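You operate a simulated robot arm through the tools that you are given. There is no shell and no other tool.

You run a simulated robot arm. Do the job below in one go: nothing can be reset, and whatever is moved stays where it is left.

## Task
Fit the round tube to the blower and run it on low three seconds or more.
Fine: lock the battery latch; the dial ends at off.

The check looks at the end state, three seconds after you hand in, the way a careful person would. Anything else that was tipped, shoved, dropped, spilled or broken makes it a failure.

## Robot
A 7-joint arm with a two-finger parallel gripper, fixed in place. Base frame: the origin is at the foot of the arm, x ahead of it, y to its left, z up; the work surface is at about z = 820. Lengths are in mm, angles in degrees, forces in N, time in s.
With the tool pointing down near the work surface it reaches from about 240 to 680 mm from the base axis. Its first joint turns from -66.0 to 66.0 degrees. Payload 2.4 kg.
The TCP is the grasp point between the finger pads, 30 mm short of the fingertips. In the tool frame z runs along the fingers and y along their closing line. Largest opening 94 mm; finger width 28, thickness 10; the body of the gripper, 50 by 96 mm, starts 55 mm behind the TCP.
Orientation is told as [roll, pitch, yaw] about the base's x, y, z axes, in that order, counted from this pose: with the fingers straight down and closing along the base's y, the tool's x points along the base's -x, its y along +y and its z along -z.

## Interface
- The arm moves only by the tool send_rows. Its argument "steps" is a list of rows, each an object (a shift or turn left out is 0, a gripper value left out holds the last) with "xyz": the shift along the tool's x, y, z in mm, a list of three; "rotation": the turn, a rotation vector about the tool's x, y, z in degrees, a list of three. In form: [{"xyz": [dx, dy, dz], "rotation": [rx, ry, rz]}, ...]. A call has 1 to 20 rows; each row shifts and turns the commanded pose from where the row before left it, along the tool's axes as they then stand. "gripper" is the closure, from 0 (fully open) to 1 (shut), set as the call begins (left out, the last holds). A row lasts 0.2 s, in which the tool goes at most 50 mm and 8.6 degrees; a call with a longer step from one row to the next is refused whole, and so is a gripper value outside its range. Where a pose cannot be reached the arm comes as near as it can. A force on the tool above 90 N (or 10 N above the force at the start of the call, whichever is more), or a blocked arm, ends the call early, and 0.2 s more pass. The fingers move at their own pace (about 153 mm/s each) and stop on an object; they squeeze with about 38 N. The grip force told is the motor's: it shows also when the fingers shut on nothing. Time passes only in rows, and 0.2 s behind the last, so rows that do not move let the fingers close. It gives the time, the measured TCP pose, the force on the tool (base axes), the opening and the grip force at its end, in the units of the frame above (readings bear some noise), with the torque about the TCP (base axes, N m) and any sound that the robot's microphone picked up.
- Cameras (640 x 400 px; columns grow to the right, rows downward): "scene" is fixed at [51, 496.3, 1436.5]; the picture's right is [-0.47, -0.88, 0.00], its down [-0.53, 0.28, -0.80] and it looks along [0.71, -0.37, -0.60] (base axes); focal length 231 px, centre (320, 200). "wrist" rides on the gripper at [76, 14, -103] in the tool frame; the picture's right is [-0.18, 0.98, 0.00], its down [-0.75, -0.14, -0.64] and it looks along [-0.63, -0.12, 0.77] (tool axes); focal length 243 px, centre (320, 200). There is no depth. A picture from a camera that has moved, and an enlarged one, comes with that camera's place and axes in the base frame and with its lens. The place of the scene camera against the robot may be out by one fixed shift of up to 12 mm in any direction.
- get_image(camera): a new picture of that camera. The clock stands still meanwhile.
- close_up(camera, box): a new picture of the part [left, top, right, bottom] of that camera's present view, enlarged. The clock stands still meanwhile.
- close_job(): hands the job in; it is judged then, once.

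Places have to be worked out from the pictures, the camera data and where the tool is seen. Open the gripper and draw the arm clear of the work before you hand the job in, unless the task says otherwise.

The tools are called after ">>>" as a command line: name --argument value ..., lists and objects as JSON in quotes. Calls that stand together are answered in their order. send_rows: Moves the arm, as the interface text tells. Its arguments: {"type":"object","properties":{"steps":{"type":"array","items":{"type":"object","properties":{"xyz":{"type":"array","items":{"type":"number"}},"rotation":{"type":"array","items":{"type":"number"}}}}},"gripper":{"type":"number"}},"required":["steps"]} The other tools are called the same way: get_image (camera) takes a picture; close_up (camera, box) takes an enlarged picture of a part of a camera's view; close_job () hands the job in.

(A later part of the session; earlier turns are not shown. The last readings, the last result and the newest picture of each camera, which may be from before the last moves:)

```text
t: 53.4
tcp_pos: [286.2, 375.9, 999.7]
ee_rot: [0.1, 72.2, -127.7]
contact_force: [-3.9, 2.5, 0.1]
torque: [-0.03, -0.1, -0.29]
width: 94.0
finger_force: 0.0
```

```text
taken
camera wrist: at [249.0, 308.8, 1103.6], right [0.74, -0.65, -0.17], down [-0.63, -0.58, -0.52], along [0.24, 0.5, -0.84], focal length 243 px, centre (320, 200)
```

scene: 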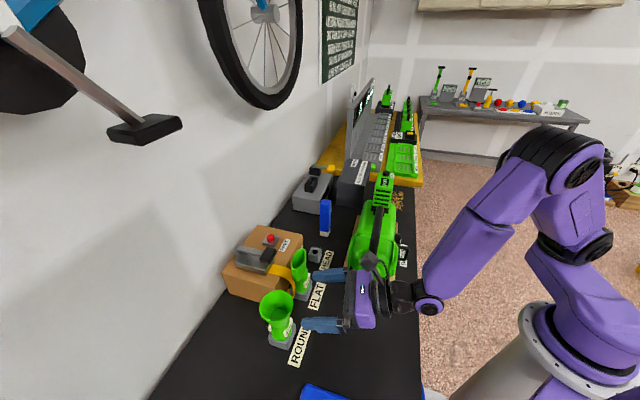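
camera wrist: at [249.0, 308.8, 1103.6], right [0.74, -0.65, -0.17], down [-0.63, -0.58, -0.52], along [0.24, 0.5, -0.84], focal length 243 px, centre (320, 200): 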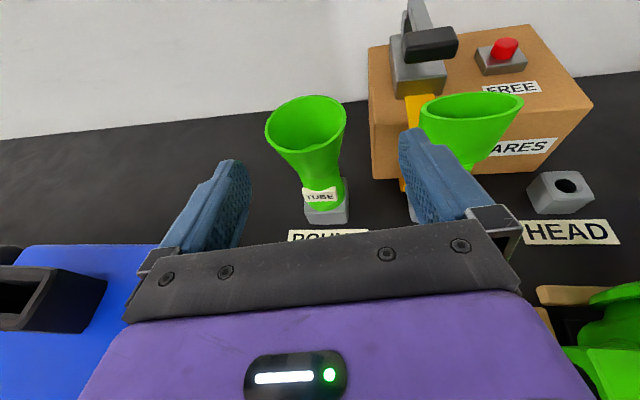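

There's a small unexpected force (~4.6 N); I'll hold still and re-read to see if it's real.

>>> send_rows --steps '[{"xyz": [0, 0, 0]}, {"xyz": [0, 0, 0]}]'

>>> close_up --camera "scene" --box '[290, 210, 450, 350]'

```text
t: 54.0
tcp_pos: [285.6, 375.1, 1000.9]
ee_rot: [0.2, 72.0, -127.6]
contact_force: [-0.1, -1.0, 0.1]
torque: [0.01, 0.01, 0.0]
width: 93.9
finger_force: 0.1
```

```text
2.86 times, centred on (370, 280) of scene
camera zoom: at [51.0, 496.3, 1436.5], right [-0.47, -0.88, 0.0], down [-0.53, 0.28, -0.8], along [0.71, -0.37, -0.6], focal length 659 px, centre (177, -29)
```

zoom: 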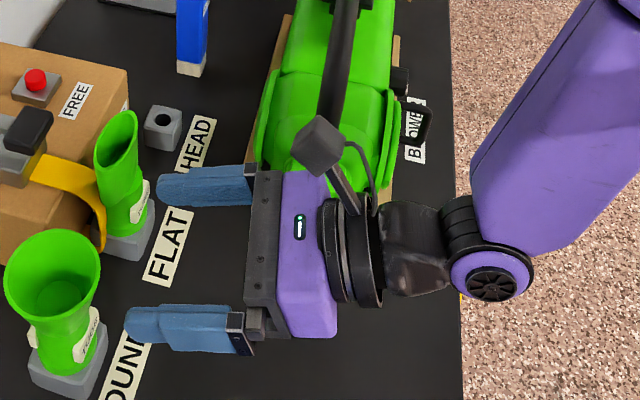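

The force was only dynamic (now ~0). I'll use this view to refine the tube's position before descending further.

>>> close_up --camera "wrist" --box '[250, 85, 360, 235]'

>>> close_up --camera "wrist" --box '[390, 80, 540, 230]'

```text
2.67 times, centred on (305, 160) of wrist
camera zoom: at [248.9, 307.8, 1103.8], right [0.74, -0.65, -0.17], down [-0.63, -0.58, -0.52], along [0.24, 0.49, -0.84], focal length 647 px, centre (360, 307)
```

zoom: 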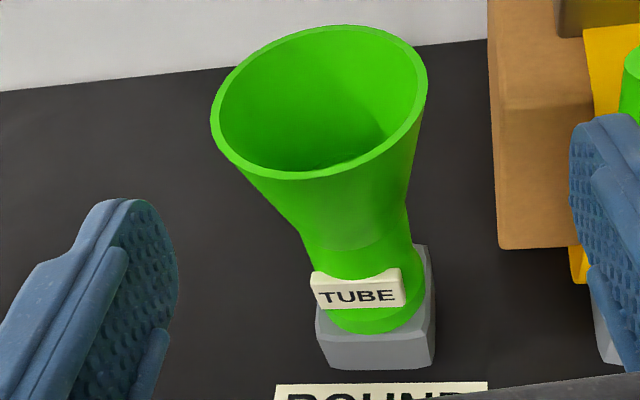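

```text
2.67 times, centred on (465, 155) of wrist
camera zoom: at [248.9, 307.8, 1103.8], right [0.74, -0.65, -0.17], down [-0.63, -0.58, -0.52], along [0.24, 0.49, -0.84], focal length 647 px, centre (-67, 320)
```

zoom: 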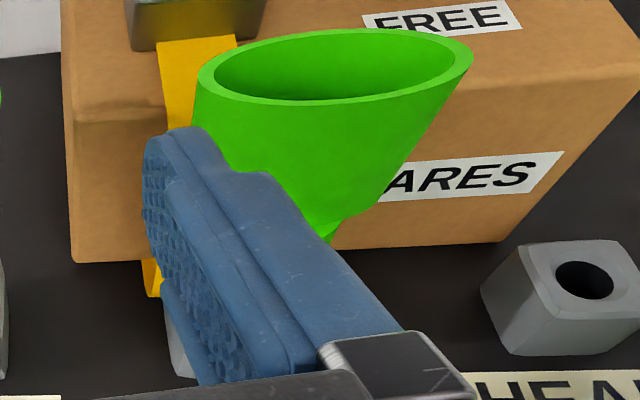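

The refined axis is ≈(329.2,458.4) and FLAT's nearest edge is ~94 mm away, so the side approach is clear. I lower to the pre-grasp height.

>>> send_rows --steps '[{"xyz": [-27, -5.5, 4.4]}, {"xyz": [-27, -5.5, 4.4]}, {"xyz": [-26, -5.3, 4.2]}]'

>>> get_image --camera "wrist"

>>> get_image --camera "scene"

```text
t: 54.8
tcp_pos: [272.6, 376.1, 955.3]
ee_rot: [1.3, 72.1, -126.7]
contact_force: [0.0, -0.2, -0.2]
torque: [-0.02, 0.03, -0.04]
width: 94.3
finger_force: 0.1
out of reach, approached as far as the arm can: row 2, 3
```

```text
taken
camera wrist: at [236.1, 309.8, 1059.5], right [0.74, -0.65, -0.17], down [-0.63, -0.58, -0.52], along [0.24, 0.49, -0.84], focal length 243 px, centre (320, 200)
```

wrist: 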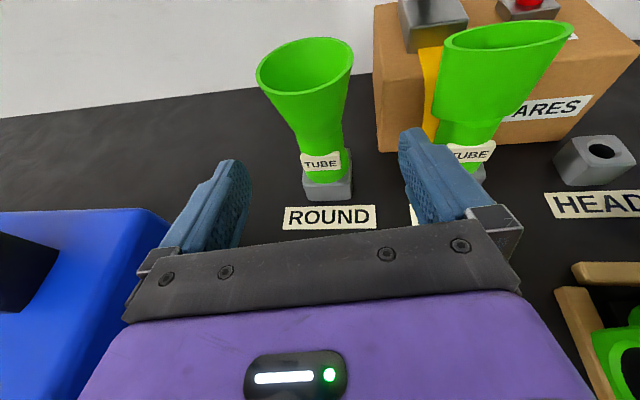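

```text
taken
```

scene: 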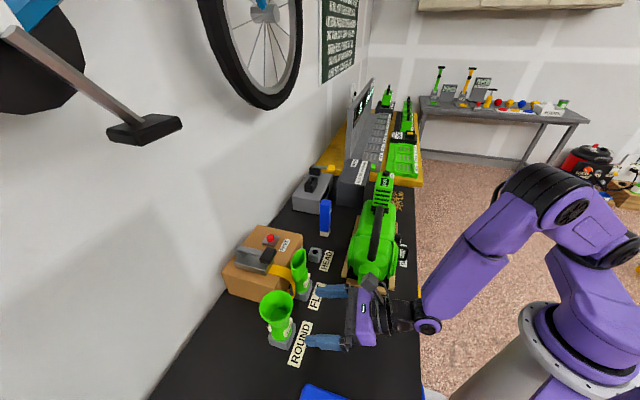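

At this height I'm at the inner reach limit, so I'll approach diagonally – outward and down together – toward the tube body with the fingers straddling it.

>>> send_rows --steps '[{"xyz": [-5.6, -0.7, 19.3]}, {"xyz": [-5.6, -0.7, 19.3]}, {"xyz": [-5.6, -0.7, 19.3]}]'

>>> get_image --camera "wrist"

>>> close_up --camera "scene" --box '[240, 250, 420, 380]'

```text
t: 55.6
tcp_pos: [302.6, 414.8, 918.9]
ee_rot: [0.1, 72.0, -127.7]
contact_force: [-0.6, 0.6, 0.3]
torque: [0.01, 0.0, -0.02]
width: 93.8
finger_force: 0.1
```

```text
taken
camera wrist: at [266.2, 348.4, 1023.9], right [0.74, -0.65, -0.17], down [-0.63, -0.58, -0.52], along [0.24, 0.49, -0.84], focal length 243 px, centre (320, 200)
```

wrist: 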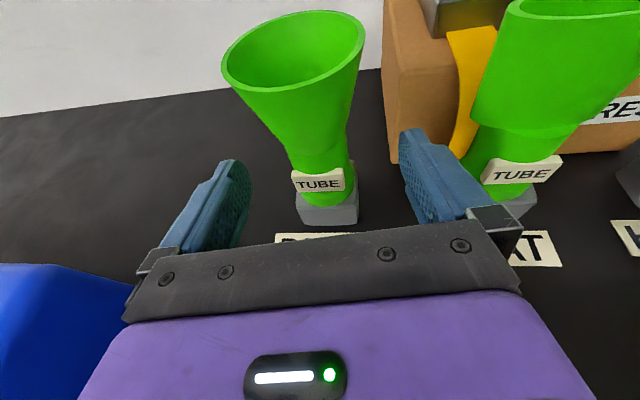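

```text
3.08 times, centred on (330, 315) of scene
camera zoom: at [51.0, 496.3, 1436.5], right [-0.47, -0.88, 0.0], down [-0.53, 0.28, -0.8], along [0.71, -0.37, -0.6], focal length 710 px, centre (289, -154)
```

zoom: 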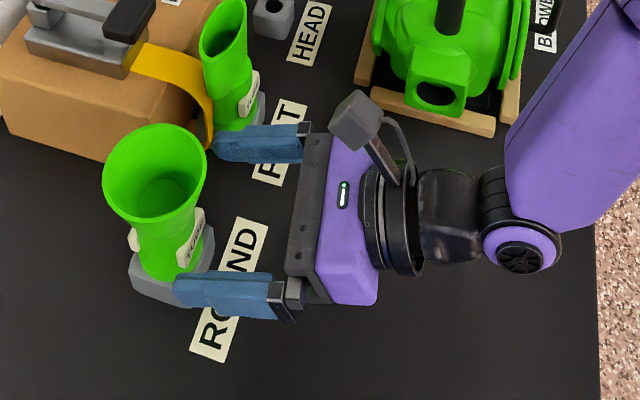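

Orientation is nominal again. I'll zoom to verify lateral centring of the tube between the fingers before advancing.

>>> close_up --camera "wrist" --box '[210, 110, 430, 240]'

>>> close_up --camera "wrist" --box '[280, 140, 380, 235]'

```text
2.91 times, centred on (320, 175) of wrist
camera zoom: at [266.2, 348.4, 1023.9], right [0.74, -0.65, -0.17], down [-0.63, -0.58, -0.52], along [0.24, 0.49, -0.84], focal length 706 px, centre (320, 273)
```

zoom: 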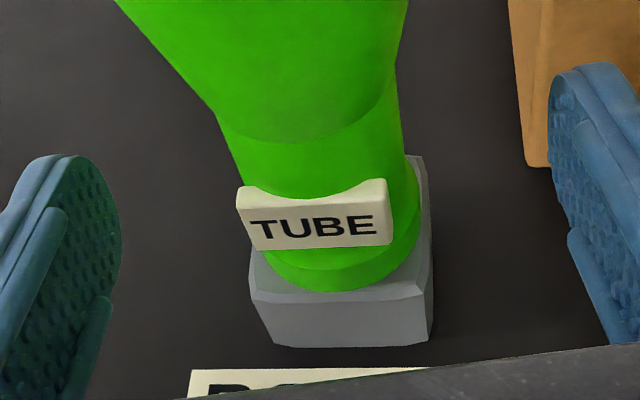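

```text
4.21 times, centred on (330, 188) of wrist
camera zoom: at [266.2, 348.4, 1023.9], right [0.74, -0.65, -0.17], down [-0.63, -0.58, -0.52], along [0.24, 0.49, -0.84], focal length 1022 px, centre (278, 253)
```

zoom: 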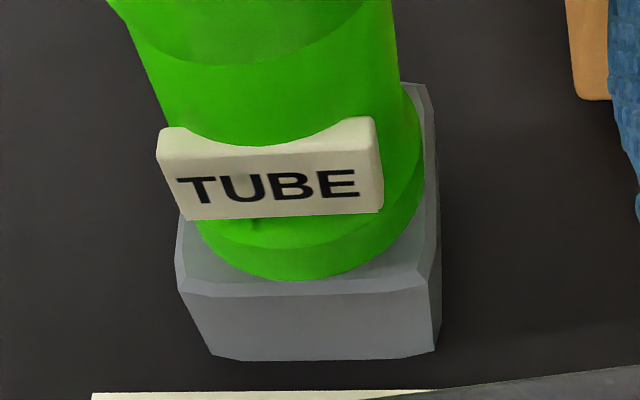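

The tube axis checks out at (330,459) within a millimetre. I advance the last ~60 mm so that the body sits between the pads at z≈887.

>>> send_rows --steps '[{"xyz": [-4.8, -1.8, 15]}, {"xyz": [-4.8, -1.8, 15]}, {"xyz": [-4.8, -1.8, 15]}, {"xyz": [0, 0, 14]}]'

>>> get_image --camera "wrist"

>>> close_up --camera "scene" --box '[240, 260, 400, 380]'

```text
t: 56.6
tcp_pos: [329.6, 461.5, 890.6]
ee_rot: [0.1, 72.0, -127.9]
contact_force: [0.1, 0.0, -0.8]
torque: [0.01, 0.02, -0.03]
width: 94.1
finger_force: 0.1
```

```text
taken
camera wrist: at [293.3, 394.4, 994.0], right [0.74, -0.65, -0.17], down [-0.63, -0.58, -0.52], along [0.24, 0.49, -0.84], focal length 243 px, centre (320, 200)
```

wrist: 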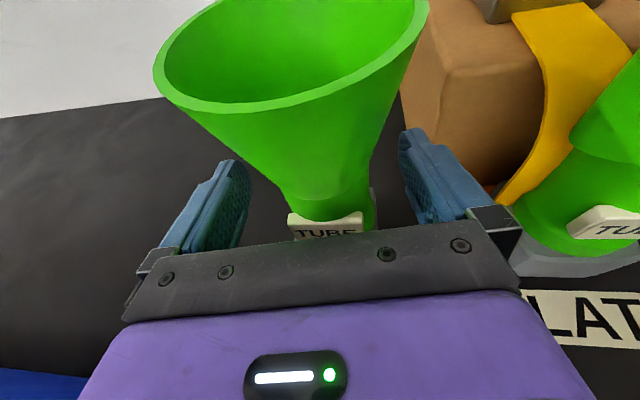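

```text
3.33 times, centred on (320, 320) of scene
camera zoom: at [51.0, 496.3, 1436.5], right [-0.47, -0.88, 0.0], down [-0.53, 0.28, -0.8], along [0.71, -0.37, -0.6], focal length 769 px, centre (320, -200)
```

zoom: 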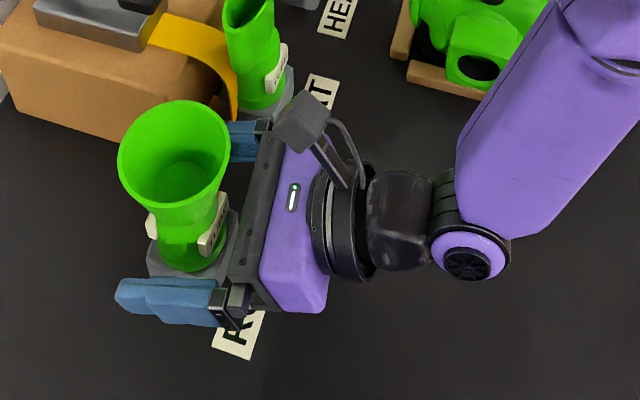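

Fingers straddle the body nicely. A small correction (lateral 1.8 mm, down 3 mm), then I close on the body.

>>> send_rows --steps '[{"xyz": [-3, 1.8, -0.5]}, {"xyz": [0, 0, 0]}]' --gripper 0.42

>>> send_rows --steps '[{"xyz": [0, 0, 0]}, {"xyz": [0, 0, 0]}, {"xyz": [0, 0, 0]}]' --gripper 0.6

>>> get_image --camera "wrist"

```text
t: 57.2
tcp_pos: [329.9, 460.5, 887.4]
ee_rot: [0.2, 72.0, -127.7]
contact_force: [0.2, -0.1, 0.3]
torque: [-0.01, 0.02, -0.01]
width: 54.6
finger_force: 0.1
```

```text
t: 58.0
tcp_pos: [329.8, 458.6, 887.6]
ee_rot: [0.3, 72.0, -127.7]
contact_force: [0.6, -0.2, -0.9]
torque: [-0.08, -0.11, 0.01]
width: 50.8
finger_force: 38.3
```

```text
taken
camera wrist: at [294.3, 392.0, 991.5], right [0.74, -0.65, -0.17], down [-0.63, -0.58, -0.52], along [0.24, 0.49, -0.84], focal length 243 px, centre (320, 200)
```

wrist: 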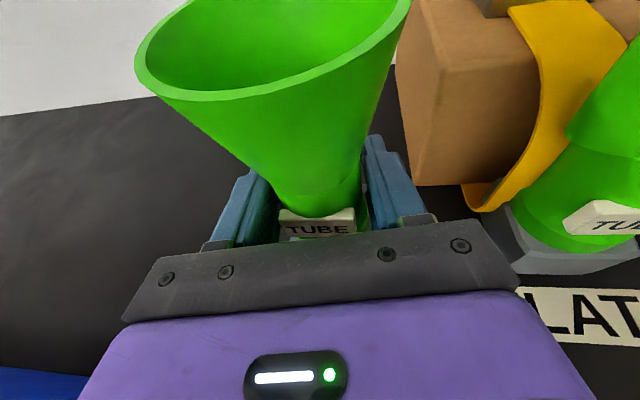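

Grip closed at 50.8 mm, which matches the wider collar (top at ≈z 877) rather than the 45 mm body. I'll reopen, raise 7 mm so that the pads sit on the plain body, and close again.

>>> send_rows --steps '[{"xyz": [0, 0, 0]}, {"xyz": [0, 0, 0]}]' --gripper 0.36

>>> send_rows --steps '[{"xyz": [3.3, 0, -1.1]}, {"xyz": [3.3, 0, -1.1]}, {"xyz": [0, 0, 0]}]'

>>> send_rows --steps '[{"xyz": [0, 0, 0]}, {"xyz": [0, 0, 0]}, {"xyz": [0, 0, 0]}]' --gripper 0.65

>>> get_image --camera "wrist"

```text
t: 58.6
tcp_pos: [330.8, 460.0, 887.2]
ee_rot: [0.2, 71.9, -127.7]
contact_force: [0.0, 0.7, -0.3]
torque: [0.02, -0.02, 0.02]
width: 60.1
finger_force: 0.1
```

```text
t: 59.4
tcp_pos: [330.1, 458.4, 894.2]
ee_rot: [0.2, 72.1, -127.7]
contact_force: [0.1, 0.5, 0.1]
torque: [0.0, 0.0, -0.01]
width: 60.3
finger_force: 0.1
```

```text
t: 60.2
tcp_pos: [330.8, 458.4, 894.2]
ee_rot: [0.2, 72.0, -127.7]
contact_force: [0.1, -0.3, -0.2]
torque: [0.01, 0.0, 0.02]
width: 50.6
finger_force: 38.2
```

```text
taken
camera wrist: at [294.3, 391.4, 997.9], right [0.74, -0.65, -0.17], down [-0.63, -0.58, -0.52], along [0.24, 0.49, -0.84], focal length 243 px, centre (320, 200)
```

wrist: 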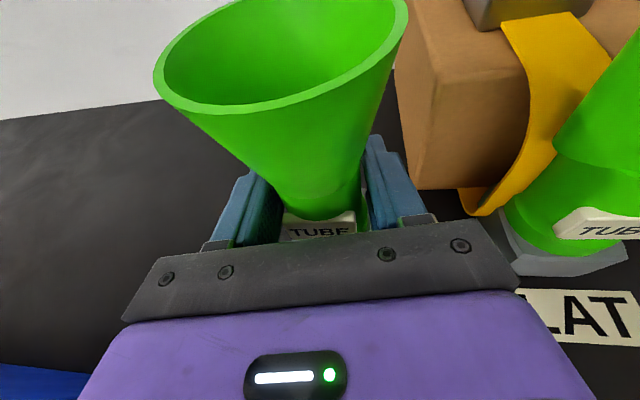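

>>> close_up --camera "wrist" --box '[200, 120, 440, 250]'

>>> close_up --camera "scene" --box '[250, 270, 370, 370]'

```text
2.67 times, centred on (320, 185) of wrist
camera zoom: at [294.3, 391.4, 997.9], right [0.74, -0.65, -0.17], down [-0.63, -0.58, -0.52], along [0.24, 0.49, -0.84], focal length 647 px, centre (320, 240)
```

zoom: 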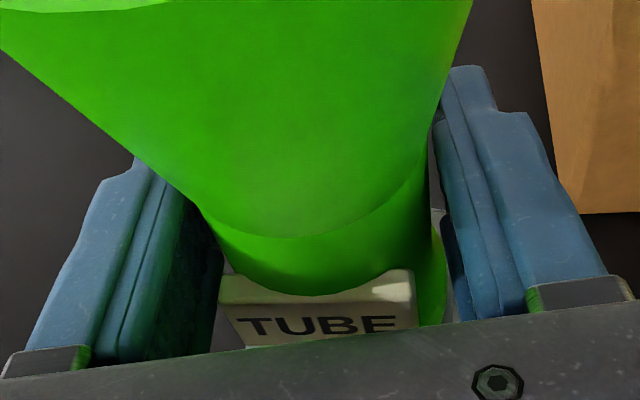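

```text
4.00 times, centred on (310, 320) of scene
camera zoom: at [51.0, 496.3, 1436.5], right [-0.47, -0.88, 0.0], down [-0.53, 0.28, -0.8], along [0.71, -0.37, -0.6], focal length 923 px, centre (360, -280)
```

zoom: 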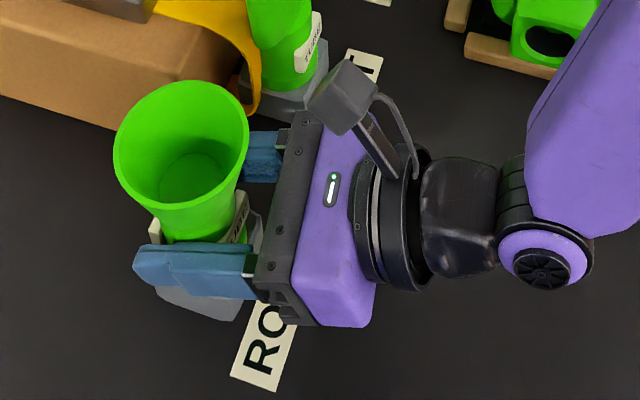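

The pads still seem to catch the collar's top edge. I'll reopen and raise another 6 mm to check whether the width drops to the 45 mm body.

>>> send_rows --steps '[{"xyz": [0, 0, 0]}, {"xyz": [0, 0, 0]}]' --gripper 0.36

>>> send_rows --steps '[{"xyz": [2.9, 0, -0.9]}, {"xyz": [2.9, 0, -0.9]}, {"xyz": [0, 0, 0]}]'

>>> send_rows --steps '[{"xyz": [0, 0, 0]}, {"xyz": [0, 0, 0]}, {"xyz": [0, 0, 0]}]' --gripper 0.65

>>> close_up --camera "wrist" --box '[200, 120, 440, 250]'

```text
t: 60.8
tcp_pos: [330.2, 458.4, 893.4]
ee_rot: [0.2, 72.0, -127.8]
contact_force: [-0.9, -0.2, 0.1]
torque: [0.0, 0.02, 0.0]
width: 60.0
finger_force: 0.0
```

```text
t: 61.6
tcp_pos: [330.7, 458.4, 899.3]
ee_rot: [0.2, 72.0, -127.6]
contact_force: [0.4, -0.3, -0.6]
torque: [0.0, 0.02, 0.04]
width: 60.8
finger_force: 0.4
```

```text
t: 62.4
tcp_pos: [330.5, 458.2, 899.7]
ee_rot: [0.1, 72.0, -127.7]
contact_force: [0.6, -0.4, 0.0]
torque: [0.02, 0.02, 0.0]
width: 50.1
finger_force: 37.7
```

```text
2.67 times, centred on (320, 185) of wrist
camera zoom: at [294.2, 391.3, 1004.4], right [0.74, -0.65, -0.17], down [-0.63, -0.58, -0.52], along [0.24, 0.49, -0.84], focal length 647 px, centre (320, 240)
```

zoom: 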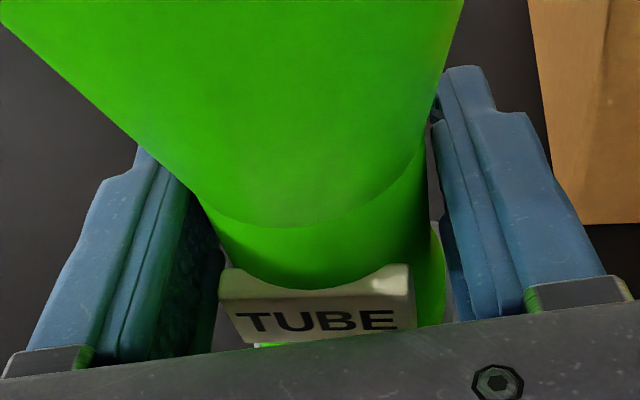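

The width stays ≈50 mm, so the gripped part is effectively that diameter throughout; the grip is firm (38 N). I lift straight up slowly.

>>> send_rows --steps '[{"xyz": [4.75, 0, -1.55]}, {"xyz": [4.75, 0, -1.55]}, {"xyz": [4.75, 0, -1.55]}, {"xyz": [4.75, 0, -1.55]}]'

>>> close_up --camera "scene" --box '[250, 260, 370, 360]'

```text
t: 63.4
tcp_pos: [331.9, 458.6, 921.0]
ee_rot: [0.2, 72.0, -127.8]
contact_force: [0.2, 0.0, -1.6]
torque: [-0.01, -0.02, -0.01]
width: 50.0
finger_force: 37.9
```

```text
4.00 times, centred on (310, 310) of scene
camera zoom: at [51.0, 496.3, 1436.5], right [-0.47, -0.88, 0.0], down [-0.53, 0.28, -0.8], along [0.71, -0.37, -0.6], focal length 923 px, centre (360, -240)
```

zoom: 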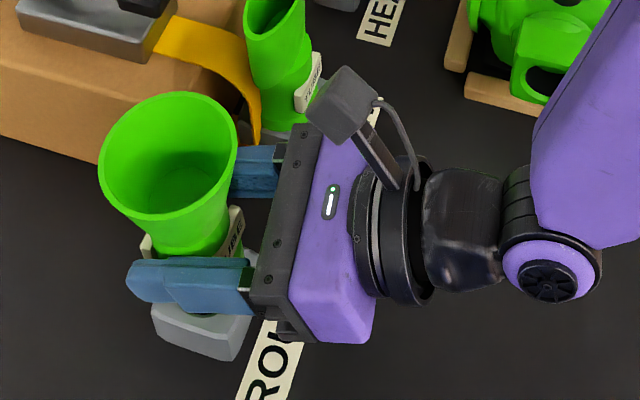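

The tube is lifting with the gripper (≈1.6 N weight). I continue up to a safe height.

>>> send_rows --steps '[{"xyz": [14.3, 0, -4.6]}, {"xyz": [19, 0, -6.2]}, {"xyz": [28.5, 0, -9.3]}, {"xyz": [28.5, 0, -9.3]}, {"xyz": [28.5, 0, -9.3]}, {"xyz": [28.5, 0, -9.3]}]'

>>> get_image --camera "scene"

>>> get_image --camera "wrist"

```text
t: 64.8
tcp_pos: [330.4, 455.2, 1073.5]
ee_rot: [0.3, 72.1, -127.7]
contact_force: [-0.7, 0.6, -1.3]
torque: [0.01, 0.0, -0.01]
width: 50.2
finger_force: 37.8
```

```text
taken
```

scene: 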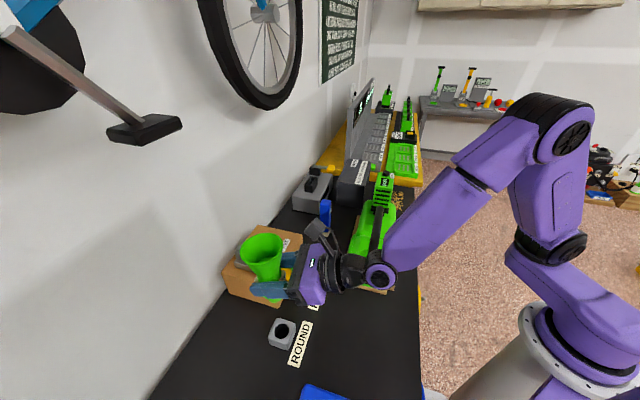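

```text
taken
camera wrist: at [294.4, 389.4, 1178.2], right [0.74, -0.65, -0.17], down [-0.63, -0.58, -0.52], along [0.24, 0.49, -0.84], focal length 243 px, centre (320, 200)
```

wrist: 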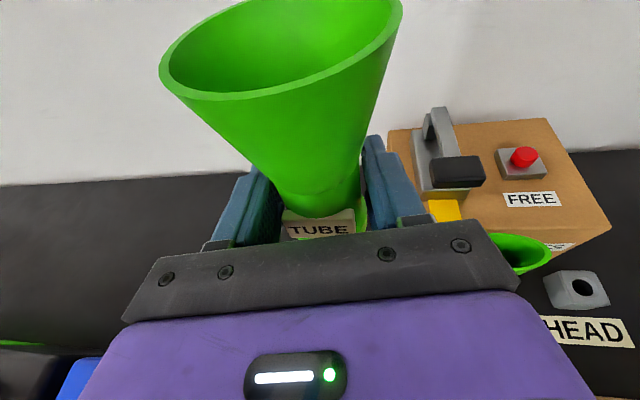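

The tube is out cleanly and upright in the grip. I now pitch the gripper back to vertical so the tube swings to near horizontal, well above everything.

>>> send_rows --steps '[{"xyz": [28.5, 0, -9.3]}, {"rotation": [0, -6, 0]}, {"rotation": [0, -6, 0]}, {"rotation": [0, -6, 0]}, {"rotation": [0, -6, 0]}, {"rotation": [0, -6, 0]}, {"rotation": [0, -6, 0]}, {"rotation": [0, -6, 0]}, {"rotation": [0, -6, 0]}, {"rotation": [0, -6, 0]}, {"rotation": [0, -6, 0]}, {"rotation": [0, -6, 0]}, {"rotation": [0, -6, 0]}]'

>>> get_image --camera "wrist"

>>> get_image --camera "scene"

```text
t: 67.6
tcp_pos: [298.0, 450.4, 1099.0]
ee_rot: [0.3, 27.1, -128.0]
contact_force: [0.2, -0.2, -0.8]
torque: [-0.04, -0.01, -0.04]
width: 49.9
finger_force: 38.5
out of reach, approached as far as the arm can: row 9, 10, 11, 12, 13
```

```text
taken
camera wrist: at [321.0, 458.3, 1224.4], right [0.67, -0.73, -0.08], down [-0.7, -0.67, 0.23], along [-0.22, -0.1, -0.97], focal length 243 px, centre (320, 200)
```

wrist: 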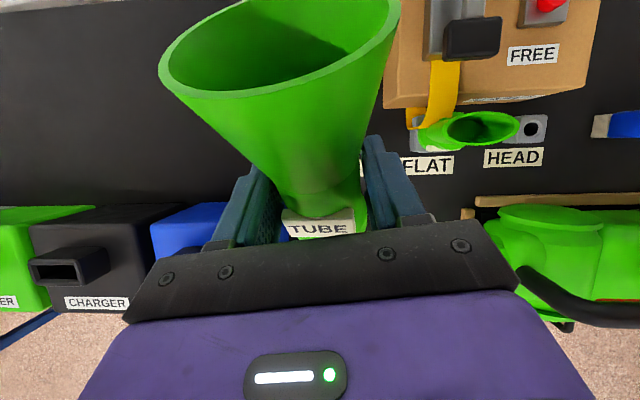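

```text
taken
```

scene: 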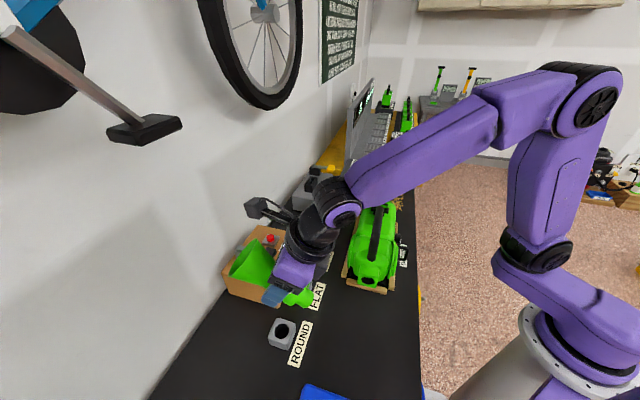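

The wrist limit stopped the pitch at 27°. I'll yaw toward −45° first (about the vertical axis), which unwinds the wrist.

>>> send_rows --steps '[{"rotation": [3.18, 0, -6.24]}, {"rotation": [3.18, 0, -6.24]}, {"rotation": [3.18, 0, -6.24]}, {"rotation": [3.18, 0, -6.24]}, {"rotation": [3.18, 0, -6.24]}, {"rotation": [3.18, 0, -6.24]}]'

>>> get_image --camera "scene"

```text
t: 69.0
tcp_pos: [59.4, 391.9, 1039.9]
ee_rot: [0.2, 27.1, -85.7]
contact_force: [-0.2, 0.3, -1.4]
torque: [-0.03, -0.02, 0.02]
width: 49.8
finger_force: 37.9
out of reach, approached as far as the arm can: row 1, 2, 3, 4, 5, 6
```

```text
taken
```

scene: 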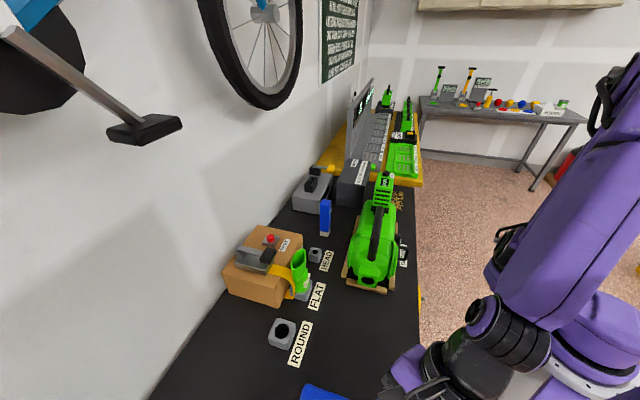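

The solver kept orientation but let the position drift to (59,392,1040), above the cooler area. Forces are normal. I'll look before moving again.

>>> get_image --camera "wrist"

>>> close_up --camera "scene" --box '[340, 280, 500, 400]'

>>> send_rows --steps '[{"xyz": [0, 0, 0]}]'

```text
taken
camera wrist: at [70.0, 413.9, 1166.0], right [0.99, -0.09, -0.08], down [-0.07, -0.97, 0.23], along [-0.1, -0.22, -0.97], focal length 243 px, centre (320, 200)
```

wrist: 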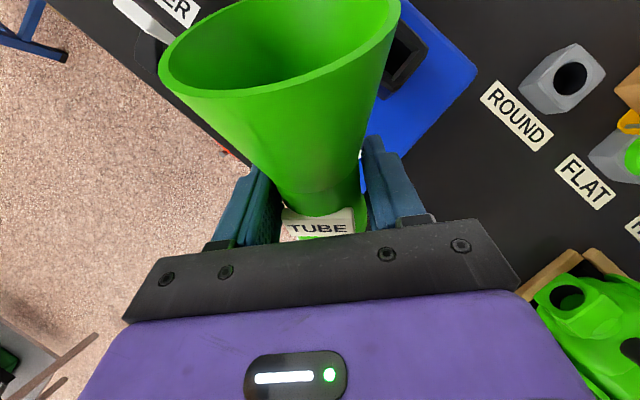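

```text
3.33 times, centred on (420, 340) of scene
camera zoom: at [51.0, 496.3, 1436.5], right [-0.47, -0.88, 0.0], down [-0.53, 0.28, -0.8], along [0.71, -0.37, -0.6], focal length 769 px, centre (-13, -267)
```

zoom: 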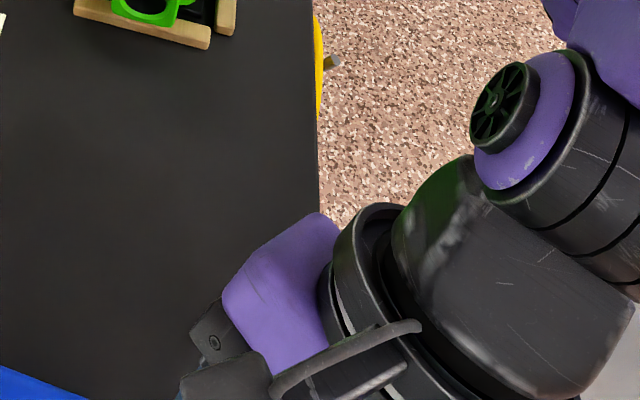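

```text
t: 69.4
tcp_pos: [59.7, 392.3, 1040.8]
ee_rot: [0.3, 27.0, -85.8]
contact_force: [0.3, -0.3, -0.5]
torque: [-0.01, -0.02, -0.02]
width: 49.9
finger_force: 38.1
```

No contact. I'll step back along +x (and slightly up) in small moves to come off whatever joint limit is active.

>>> send_rows --steps '[{"xyz": [3.8, 30, -11.5]}, {"xyz": [3.8, 30, -11.5]}]'

```text
t: 70.0
tcp_pos: [65.0, 381.7, 1045.2]
ee_rot: [0.2, 27.0, -85.8]
contact_force: [0.5, -1.3, -1.8]
torque: [-0.02, 0.03, 0.01]
width: 49.9
finger_force: 38.1
out of reach, approached as far as the arm can: row 1, 2
```

Barely moved: this orientation is limiting here. I'll try pitching back toward vertical in single small steps to see how the arm responds.

>>> send_rows --steps '[{"rotation": [0, -5, 0]}]'

```text
t: 70.4
tcp_pos: [39.8, 364.4, 1039.7]
ee_rot: [0.3, 22.0, -85.9]
contact_force: [0.8, 0.1, -1.4]
torque: [-0.02, 0.01, 0.02]
width: 49.9
finger_force: 38.1
out of reach, approached as far as the arm can: row 1
```

Pitching down makes it worse, so I'll reverse: pitch up again while moving outward (+x,+y), returning to the configuration that worked.

>>> send_rows --steps '[{"xyz": [9.6, 25.6, 0], "rotation": [0, 6, 0]}, {"xyz": [9.6, 25.6, 0], "rotation": [0, 6, 0]}]'

```text
t: 71.0
tcp_pos: [90.5, 386.5, 1048.2]
ee_rot: [0.3, 34.0, -85.7]
contact_force: [-0.5, -0.2, -0.8]
torque: [-0.02, 0.0, 0.0]
width: 49.9
finger_force: 38.1
```

That works. I continue in the same way, moving further out and up.

>>> send_rows --steps '[{"xyz": [11.5, 25.6, 0], "rotation": [0, 6, 0]}, {"xyz": [11.5, 25.6, 0], "rotation": [0, 6, 0]}, {"xyz": [12, 25.6, -2], "rotation": [0, 6, 0]}, {"xyz": [12, 25.6, -2], "rotation": [0, 6, 0]}]'

>>> get_image --camera "scene"

```text
t: 72.0
tcp_pos: [192.0, 425.9, 1082.0]
ee_rot: [0.4, 58.0, -85.5]
contact_force: [-0.3, 0.1, -0.6]
torque: [0.03, 0.0, -0.03]
width: 49.9
finger_force: 38.2
```

```text
taken
```

scene: 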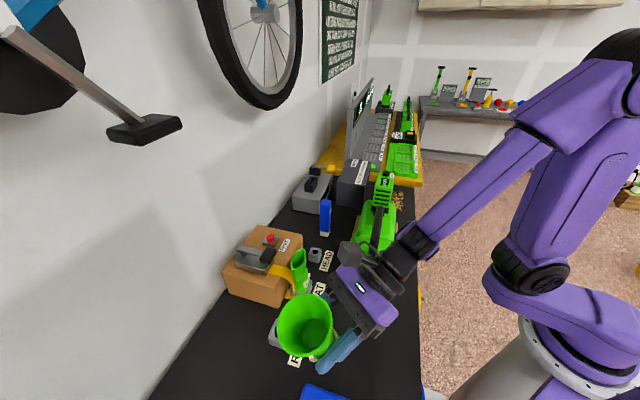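

Back in a healthy configuration at (192,426,1082), pitch 58°. Now I pitch down gently while moving in toward (263,330,1125), checking for reach warnings every few rows.

>>> send_rows --steps '[{"xyz": [-3.3, 6.3, -10.5], "rotation": [0, -6, 0]}, {"xyz": [-3.3, 6.3, -10.5], "rotation": [0, -6, 0]}, {"xyz": [-3.3, 6.3, -10.5], "rotation": [0, -6, 0]}]'

```text
t: 72.8
tcp_pos: [211.4, 398.7, 1092.9]
ee_rot: [0.2, 40.1, -85.8]
contact_force: [0.1, -0.2, -0.8]
torque: [-0.03, 0.03, 0.0]
width: 49.6
finger_force: 37.9
```

Fine so far. I now try yawing toward −45° about the vertical at this pitch, two small rows.

>>> send_rows --steps '[{"rotation": [3.86, 0, -4.6]}, {"rotation": [3.86, 0, -4.6]}]'

```text
t: 73.4
tcp_pos: [210.1, 398.3, 1093.4]
ee_rot: [0.2, 39.9, -73.6]
contact_force: [-0.3, -0.1, -0.7]
torque: [-0.02, 0.0, -0.01]
width: 49.7
finger_force: 37.8
```

>>> send_rows --steps '[{"xyz": [-9, 5.8, -14.1], "rotation": [3.67, 0, -4.38]}, {"xyz": [-9, 5.8, -14.1], "rotation": [3.67, 0, -4.38]}, {"xyz": [-9, 5.8, -14.1], "rotation": [3.67, 0, -4.38]}, {"rotation": [3.67, 0, -4.38]}, {"rotation": [3.67, 0, -4.38]}]'

```text
t: 74.6
tcp_pos: [245.3, 358.6, 1109.4]
ee_rot: [0.2, 39.9, -45.0]
contact_force: [0.4, 0.0, -1.6]
torque: [-0.04, -0.03, 0.04]
width: 49.7
finger_force: 37.7
```

Yaw −45° reached at (245,359,1109) with pitch 40°. Now I pitch down toward −18° in steps.

>>> send_rows --steps '[{"rotation": [0, -5.8, 0]}, {"rotation": [0, -5.8, 0]}, {"rotation": [0, -5.8, 0]}, {"rotation": [0, -5.8, 0]}, {"rotation": [0, -5.8, 0]}]'

>>> send_rows --steps '[{"rotation": [0, -5.8, 0]}, {"rotation": [0, -5.8, 0]}, {"rotation": [0, -5.8, 0]}, {"rotation": [0, -5.8, 0]}, {"rotation": [0, -5.8, 0]}]'

>>> get_image --camera "wrist"

>>> get_image --camera "scene"

```text
t: 75.8
tcp_pos: [245.5, 359.0, 1107.4]
ee_rot: [0.2, 10.8, -45.3]
contact_force: [0.1, -0.3, -0.1]
torque: [-0.03, 0.0, 0.0]
width: 49.7
finger_force: 38.5
```

```text
t: 77.0
tcp_pos: [244.9, 360.0, 1108.7]
ee_rot: [0.2, -18.2, -45.4]
contact_force: [0.5, -0.5, -0.8]
torque: [-0.01, -0.02, 0.01]
width: 49.6
finger_force: 37.7
```

```text
taken
camera wrist: at [180.1, 443.6, 1181.6], right [0.82, 0.57, 0.06], down [0.26, -0.47, 0.85], along [0.51, -0.68, -0.53], focal length 243 px, centre (320, 200)
```

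wrist: 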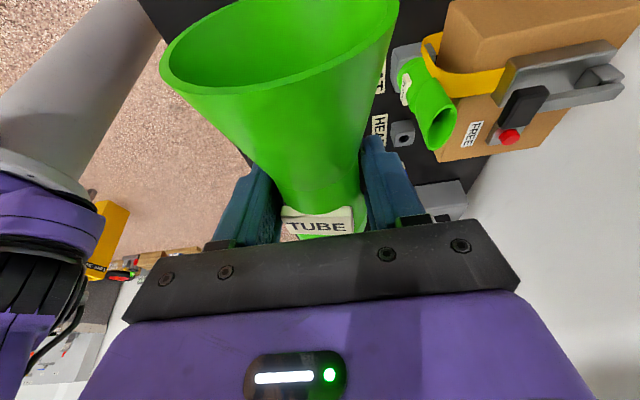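

```text
taken
```

scene: 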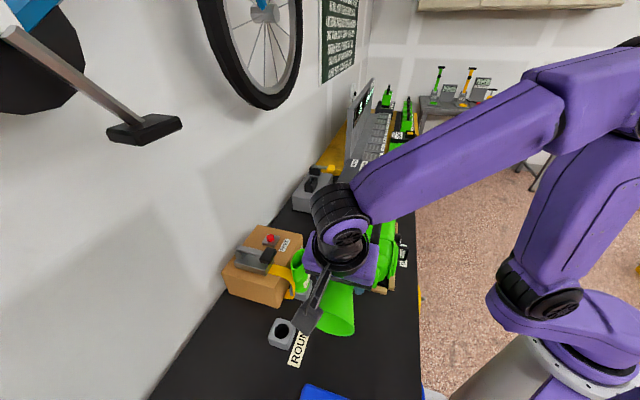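

The tube is now horizontal in the grip with no slip, spigot toward the blower. I move to a point in front of the nozzle at z≈1000 first.

>>> send_rows --steps '[{"xyz": [-5.1, -11.9, 30.2], "rotation": [-0.12, 0, -0.38]}, {"xyz": [-5.1, -11.9, 30.2]}, {"xyz": [-5.1, -11.9, 30.2]}, {"xyz": [-5.1, -11.9, 30.2]}]'

>>> get_image --camera "wrist"

>>> get_image --camera "scene"

```text
t: 78.0
tcp_pos: [249.8, 285.5, 1000.3]
ee_rot: [0.1, -18.1, -44.9]
contact_force: [-0.2, -0.5, -1.4]
torque: [-0.03, -0.03, 0.02]
width: 49.4
finger_force: 38.3
```

```text
taken
camera wrist: at [183.1, 368.9, 1073.3], right [0.82, 0.57, 0.06], down [0.26, -0.47, 0.84], along [0.51, -0.68, -0.53], focal length 243 px, centre (320, 200)
```

wrist: 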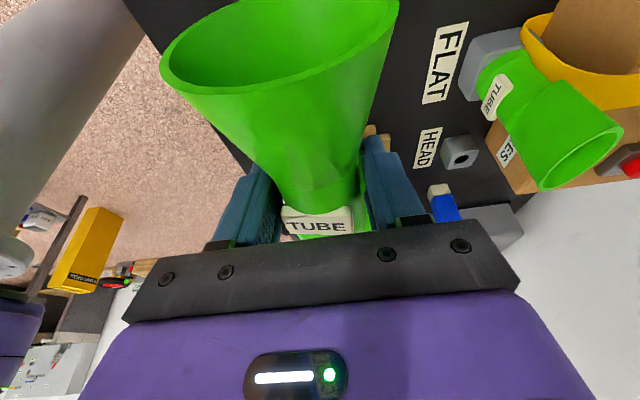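

```text
taken
```

scene: 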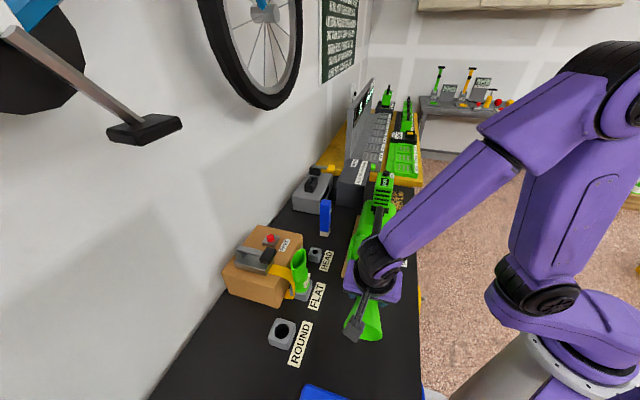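

In-hand view is unchanged from the grasp, so the tube geometry holds. I descend to the nozzle-axis height in front of it (110 mm back).

>>> send_rows --steps '[{"xyz": [9, 0.3, 28]}, {"xyz": [9, 0.3, 28]}, {"xyz": [9, 0.3, 28]}, {"xyz": [9, 0.3, 28]}]'

>>> close_up --camera "scene" --box '[310, 220, 430, 350]'

>>> get_image --camera "wrist"

```text
t: 79.0
tcp_pos: [251.2, 285.0, 882.5]
ee_rot: [0.2, -18.1, -44.9]
contact_force: [-0.3, -0.3, -1.4]
torque: [-0.03, 0.0, -0.02]
width: 49.7
finger_force: 37.7
```

```text
3.08 times, centred on (370, 285) of scene
camera zoom: at [51.0, 496.3, 1436.5], right [-0.47, -0.88, 0.0], down [-0.53, 0.28, -0.8], along [0.71, -0.37, -0.6], focal length 710 px, centre (166, -62)
```

zoom: 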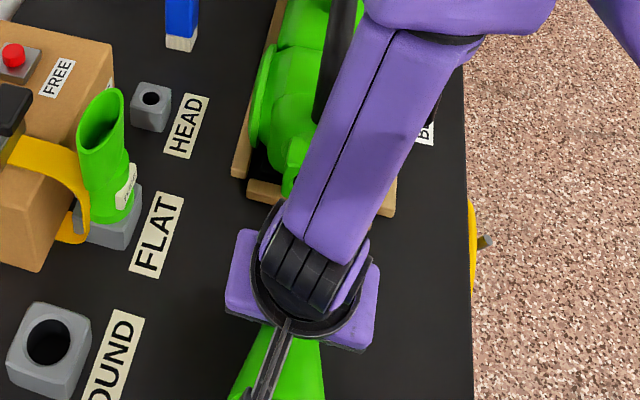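

```text
taken
camera wrist: at [185.3, 368.9, 955.7], right [0.82, 0.57, 0.06], down [0.26, -0.47, 0.84], along [0.51, -0.67, -0.53], focal length 243 px, centre (320, 200)
```

wrist: 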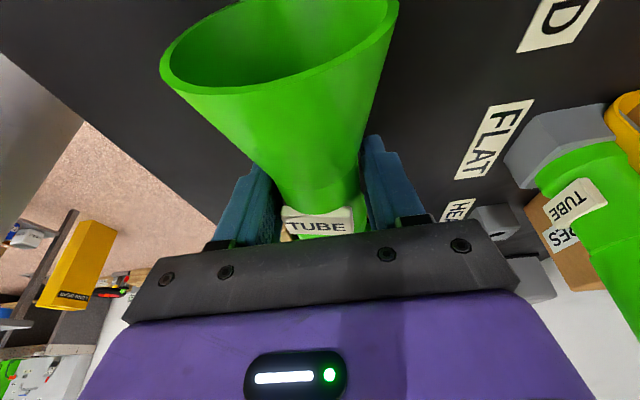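

The nozzle is hidden by the arm, so I rely on the calculated line and force feedback. I correct 0.5 mm laterally and advance 20 mm along the axis.

>>> send_rows --steps '[{"xyz": [-9.5, 0.5, 3.1]}, {"xyz": [-9.5, 0, 3.1]}]'

>>> send_rows --steps '[{"xyz": [-3.8, 0, 1.24]}, {"xyz": [-3.8, 0, 1.24]}]'

```text
t: 79.6
tcp_pos: [268.0, 273.4, 880.6]
ee_rot: [0.3, -18.1, -45.0]
contact_force: [-0.2, -0.2, -1.6]
torque: [0.0, -0.03, -0.02]
width: 49.6
finger_force: 38.0
```

```text
t: 80.2
tcp_pos: [273.1, 267.1, 882.3]
ee_rot: [0.2, -18.1, -44.9]
contact_force: [0.4, -0.3, -1.5]
torque: [-0.03, -0.04, -0.02]
width: 49.6
finger_force: 38.0
```

>>> send_rows --steps '[{"xyz": [0, 0, 0]}]'

>>> send_rows --steps '[{"xyz": [0, 0, 0]}]'

>>> send_rows --steps '[{"xyz": [0, 0, 0]}]'

```text
t: 80.6
tcp_pos: [272.5, 266.2, 883.1]
ee_rot: [0.2, -18.1, -44.9]
contact_force: [-0.7, -0.4, -0.7]
torque: [-0.02, -0.06, 0.0]
width: 49.5
finger_force: 38.0
```

```text
t: 81.0
tcp_pos: [273.1, 266.3, 881.8]
ee_rot: [0.1, -18.1, -45.0]
contact_force: [0.1, 0.6, -1.1]
torque: [0.0, -0.03, 0.0]
width: 49.4
finger_force: 37.7
```

```text
t: 81.4
tcp_pos: [273.3, 267.1, 882.6]
ee_rot: [0.2, -18.1, -45.0]
contact_force: [0.2, 0.2, -1.7]
torque: [-0.03, 0.0, 0.01]
width: 49.5
finger_force: 38.1
```

Averaged reading shows I'm ~1.9 mm off laterally; I correct that and advance gently in 3 mm increments, watching the force.

>>> send_rows --steps '[{"xyz": [0, -1.8, 0]}, {"xyz": [-2.85, 0, 0.93]}, {"xyz": [-2.85, 0, 0.93]}]'

>>> send_rows --steps '[{"xyz": [-2.85, 0, 0.93]}, {"xyz": [-2.85, 0, 0.93]}]'

>>> send_rows --steps '[{"xyz": [-2.85, 0, 0.93]}]'

```text
t: 82.2
tcp_pos: [275.1, 261.1, 883.0]
ee_rot: [0.2, -18.0, -45.1]
contact_force: [-0.4, -0.5, -0.3]
torque: [0.02, -0.02, -0.04]
width: 49.2
finger_force: 38.1
```

```text
t: 82.8
tcp_pos: [279.3, 256.8, 883.4]
ee_rot: [0.0, -18.0, -44.9]
contact_force: [-0.9, 0.0, -0.5]
torque: [0.0, -0.02, -0.01]
width: 49.5
finger_force: 37.7
```

```text
t: 83.2
tcp_pos: [281.0, 253.9, 882.9]
ee_rot: [0.1, -18.1, -44.9]
contact_force: [-0.1, 0.4, -0.8]
torque: [-0.06, 0.03, -0.01]
width: 49.4
finger_force: 37.8
```

No contact force yet. I'll check the scene view for the gap before continuing.

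>>> close_up --camera "scene" --box '[330, 220, 410, 320]'

>>> close_up --camera "wrist" --box '[220, 120, 420, 250]'

```text
4.00 times, centred on (370, 270) of scene
camera zoom: at [51.0, 496.3, 1436.5], right [-0.47, -0.88, 0.0], down [-0.53, 0.28, -0.8], along [0.71, -0.37, -0.6], focal length 923 px, centre (120, -80)
```

zoom: 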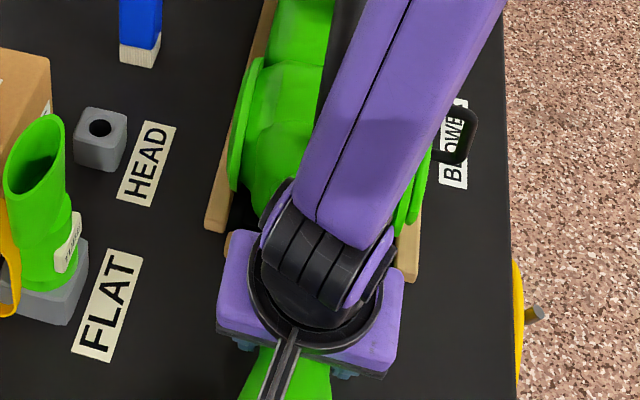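

```text
3.08 times, centred on (320, 185) of wrist
camera zoom: at [215.8, 337.4, 956.4], right [0.82, 0.57, 0.06], down [0.26, -0.47, 0.84], along [0.51, -0.67, -0.53], focal length 746 px, centre (320, 246)
```

zoom: 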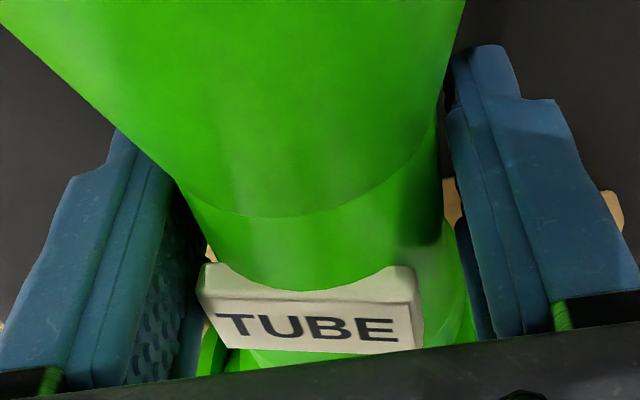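

>>> send_rows --steps '[{"xyz": [0, 0, 0]}]'

>>> send_rows --steps '[{"xyz": [0, 0, 0]}]'

>>> send_rows --steps '[{"xyz": [0, 0, 0]}]'

```text
t: 83.6
tcp_pos: [281.8, 252.9, 882.7]
ee_rot: [0.0, -18.1, -45.0]
contact_force: [-1.2, 0.1, -1.1]
torque: [0.0, 0.04, 0.01]
width: 49.5
finger_force: 37.7
```

```text
t: 84.0
tcp_pos: [282.1, 253.2, 883.0]
ee_rot: [0.1, -18.1, -45.0]
contact_force: [-0.2, 0.1, -1.3]
torque: [0.0, -0.03, 0.02]
width: 49.5
finger_force: 37.5
```

```text
t: 84.4
tcp_pos: [280.4, 253.6, 883.2]
ee_rot: [0.2, -18.1, -45.0]
contact_force: [0.7, -0.4, -0.6]
torque: [0.0, 0.02, -0.01]
width: 49.3
finger_force: 38.0
```

>>> send_rows --steps '[{"xyz": [0, 1.4, 0]}, {"xyz": [0, 0, 0]}]'

>>> send_rows --steps '[{"xyz": [0, 0, 0]}]'

>>> send_rows --steps '[{"xyz": [-2.85, 0, 0.93]}]'

>>> send_rows --steps '[{"xyz": [-2.85, 0, 0.93]}]'

```text
t: 85.0
tcp_pos: [283.9, 254.3, 882.9]
ee_rot: [0.3, -18.1, -45.1]
contact_force: [0.1, 0.0, -1.3]
torque: [0.02, 0.0, 0.02]
width: 49.7
finger_force: 38.1
```

```text
t: 85.4
tcp_pos: [283.3, 254.9, 882.4]
ee_rot: [0.1, -18.1, -45.1]
contact_force: [0.2, 0.5, -0.9]
torque: [-0.02, 0.0, -0.03]
width: 49.5
finger_force: 38.5
```

```text
t: 85.8
tcp_pos: [285.9, 252.8, 883.3]
ee_rot: [0.2, -18.1, -45.0]
contact_force: [-0.8, -0.2, -0.2]
torque: [0.01, -0.01, -0.01]
width: 49.2
finger_force: 37.7
```

```text
t: 86.2
tcp_pos: [287.6, 250.8, 882.2]
ee_rot: [0.3, -18.1, -44.8]
contact_force: [0.0, 0.5, 0.1]
torque: [0.03, -0.01, -0.02]
width: 49.5
finger_force: 38.1
```

Force remains near zero; the vertical load seems to be shifting to the nozzle, suggesting the spigot is entering. I continue.

>>> send_rows --steps '[{"xyz": [-2.85, 0, 0.93]}]'

>>> send_rows --steps '[{"xyz": [-2.85, 0, 0.93]}]'

>>> send_rows --steps '[{"xyz": [-1.9, 0, 0.62]}]'

>>> send_rows --steps '[{"xyz": [-1.9, 0, 0.62]}]'

```text
t: 86.6
tcp_pos: [290.1, 249.3, 883.2]
ee_rot: [0.1, -18.1, -45.0]
contact_force: [-0.5, 0.5, -1.4]
torque: [0.01, -0.01, 0.01]
width: 49.5
finger_force: 38.2
```

```text
t: 87.0
tcp_pos: [291.0, 246.7, 884.0]
ee_rot: [0.1, -18.1, -45.0]
contact_force: [0.0, 0.1, -0.6]
torque: [-0.01, -0.05, 0.01]
width: 49.3
finger_force: 37.6
```

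```text
t: 87.4
tcp_pos: [292.7, 245.6, 883.5]
ee_rot: [0.1, -18.1, -45.0]
contact_force: [-0.5, 0.5, -1.4]
torque: [-0.01, -0.05, 0.03]
width: 49.2
finger_force: 37.4
```

```text
t: 87.8
tcp_pos: [293.9, 245.0, 884.2]
ee_rot: [0.1, -18.2, -45.0]
contact_force: [-0.2, 0.1, -1.7]
torque: [0.02, 0.0, 0.01]
width: 49.5
finger_force: 37.9
```

>>> send_rows --steps '[{"xyz": [-1.9, 0, 0.62]}]'

>>> send_rows --steps '[{"xyz": [-1.9, 0, 0.62]}]'

>>> send_rows --steps '[{"xyz": [-1.9, 0, 0.62]}]'

>>> close_up --camera "wrist" --box '[220, 120, 420, 250]'

```text
t: 88.2
tcp_pos: [295.8, 243.8, 883.5]
ee_rot: [0.1, -18.0, -44.8]
contact_force: [0.0, -0.1, 0.2]
torque: [-0.04, 0.01, 0.0]
width: 49.1
finger_force: 37.6
```

```text
t: 88.6
tcp_pos: [298.0, 241.0, 883.6]
ee_rot: [0.2, -18.1, -44.9]
contact_force: [0.5, 0.4, 0.3]
torque: [0.0, 0.01, -0.01]
width: 49.5
finger_force: 38.1
```

```text
t: 89.0
tcp_pos: [299.8, 239.4, 882.0]
ee_rot: [0.1, -18.1, -45.0]
contact_force: [-0.5, 0.0, 0.2]
torque: [-0.04, -0.02, -0.02]
width: 49.3
finger_force: 38.5
```

```text
3.08 times, centred on (320, 185) of wrist
camera zoom: at [233.7, 324.0, 956.3], right [0.82, 0.57, 0.06], down [0.26, -0.47, 0.84], along [0.51, -0.67, -0.53], focal length 746 px, centre (320, 246)
```

zoom: 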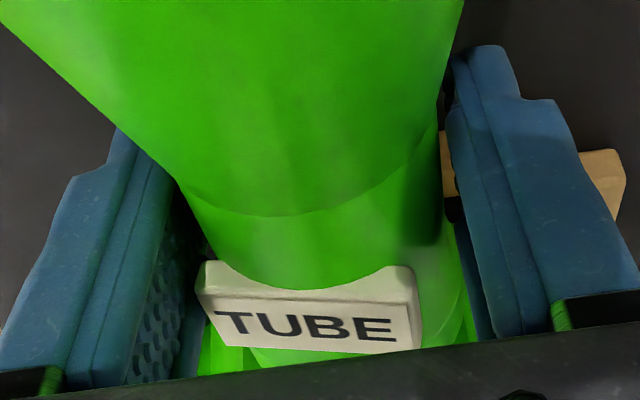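

Vertical load has gone to ~0 (tube supported in the bore) and still no axial stop. I continue in 2 mm steps until the collar seats.

>>> send_rows --steps '[{"xyz": [-1.9, 0, 0.62]}]'

>>> send_rows --steps '[{"xyz": [-1.9, 0, 0.62]}]'

>>> send_rows --steps '[{"xyz": [-1.9, 0, 0.62]}]'

>>> send_rows --steps '[{"xyz": [-1.9, 0, 0.62]}]'

```text
t: 89.4
tcp_pos: [300.3, 237.5, 883.3]
ee_rot: [0.1, -18.1, -45.1]
contact_force: [-0.9, -1.0, -1.3]
torque: [0.01, -0.03, -0.02]
width: 49.2
finger_force: 37.8
```

```text
t: 89.8
tcp_pos: [300.6, 238.3, 883.3]
ee_rot: [0.1, -18.2, -44.9]
contact_force: [-5.1, 1.3, -1.4]
torque: [0.02, 0.1, -0.11]
width: 49.4
finger_force: 37.5
```

```text
t: 90.2
tcp_pos: [301.0, 236.7, 883.0]
ee_rot: [0.3, -18.0, -44.9]
contact_force: [-9.2, 9.2, -1.1]
torque: [0.24, 0.29, -0.1]
width: 49.3
finger_force: 38.2
```

```text
t: 90.6
tcp_pos: [304.4, 235.7, 884.5]
ee_rot: [0.3, -18.0, -45.0]
contact_force: [-14.6, 12.7, -1.7]
torque: [0.3, 0.38, -0.19]
width: 49.2
finger_force: 37.8
```

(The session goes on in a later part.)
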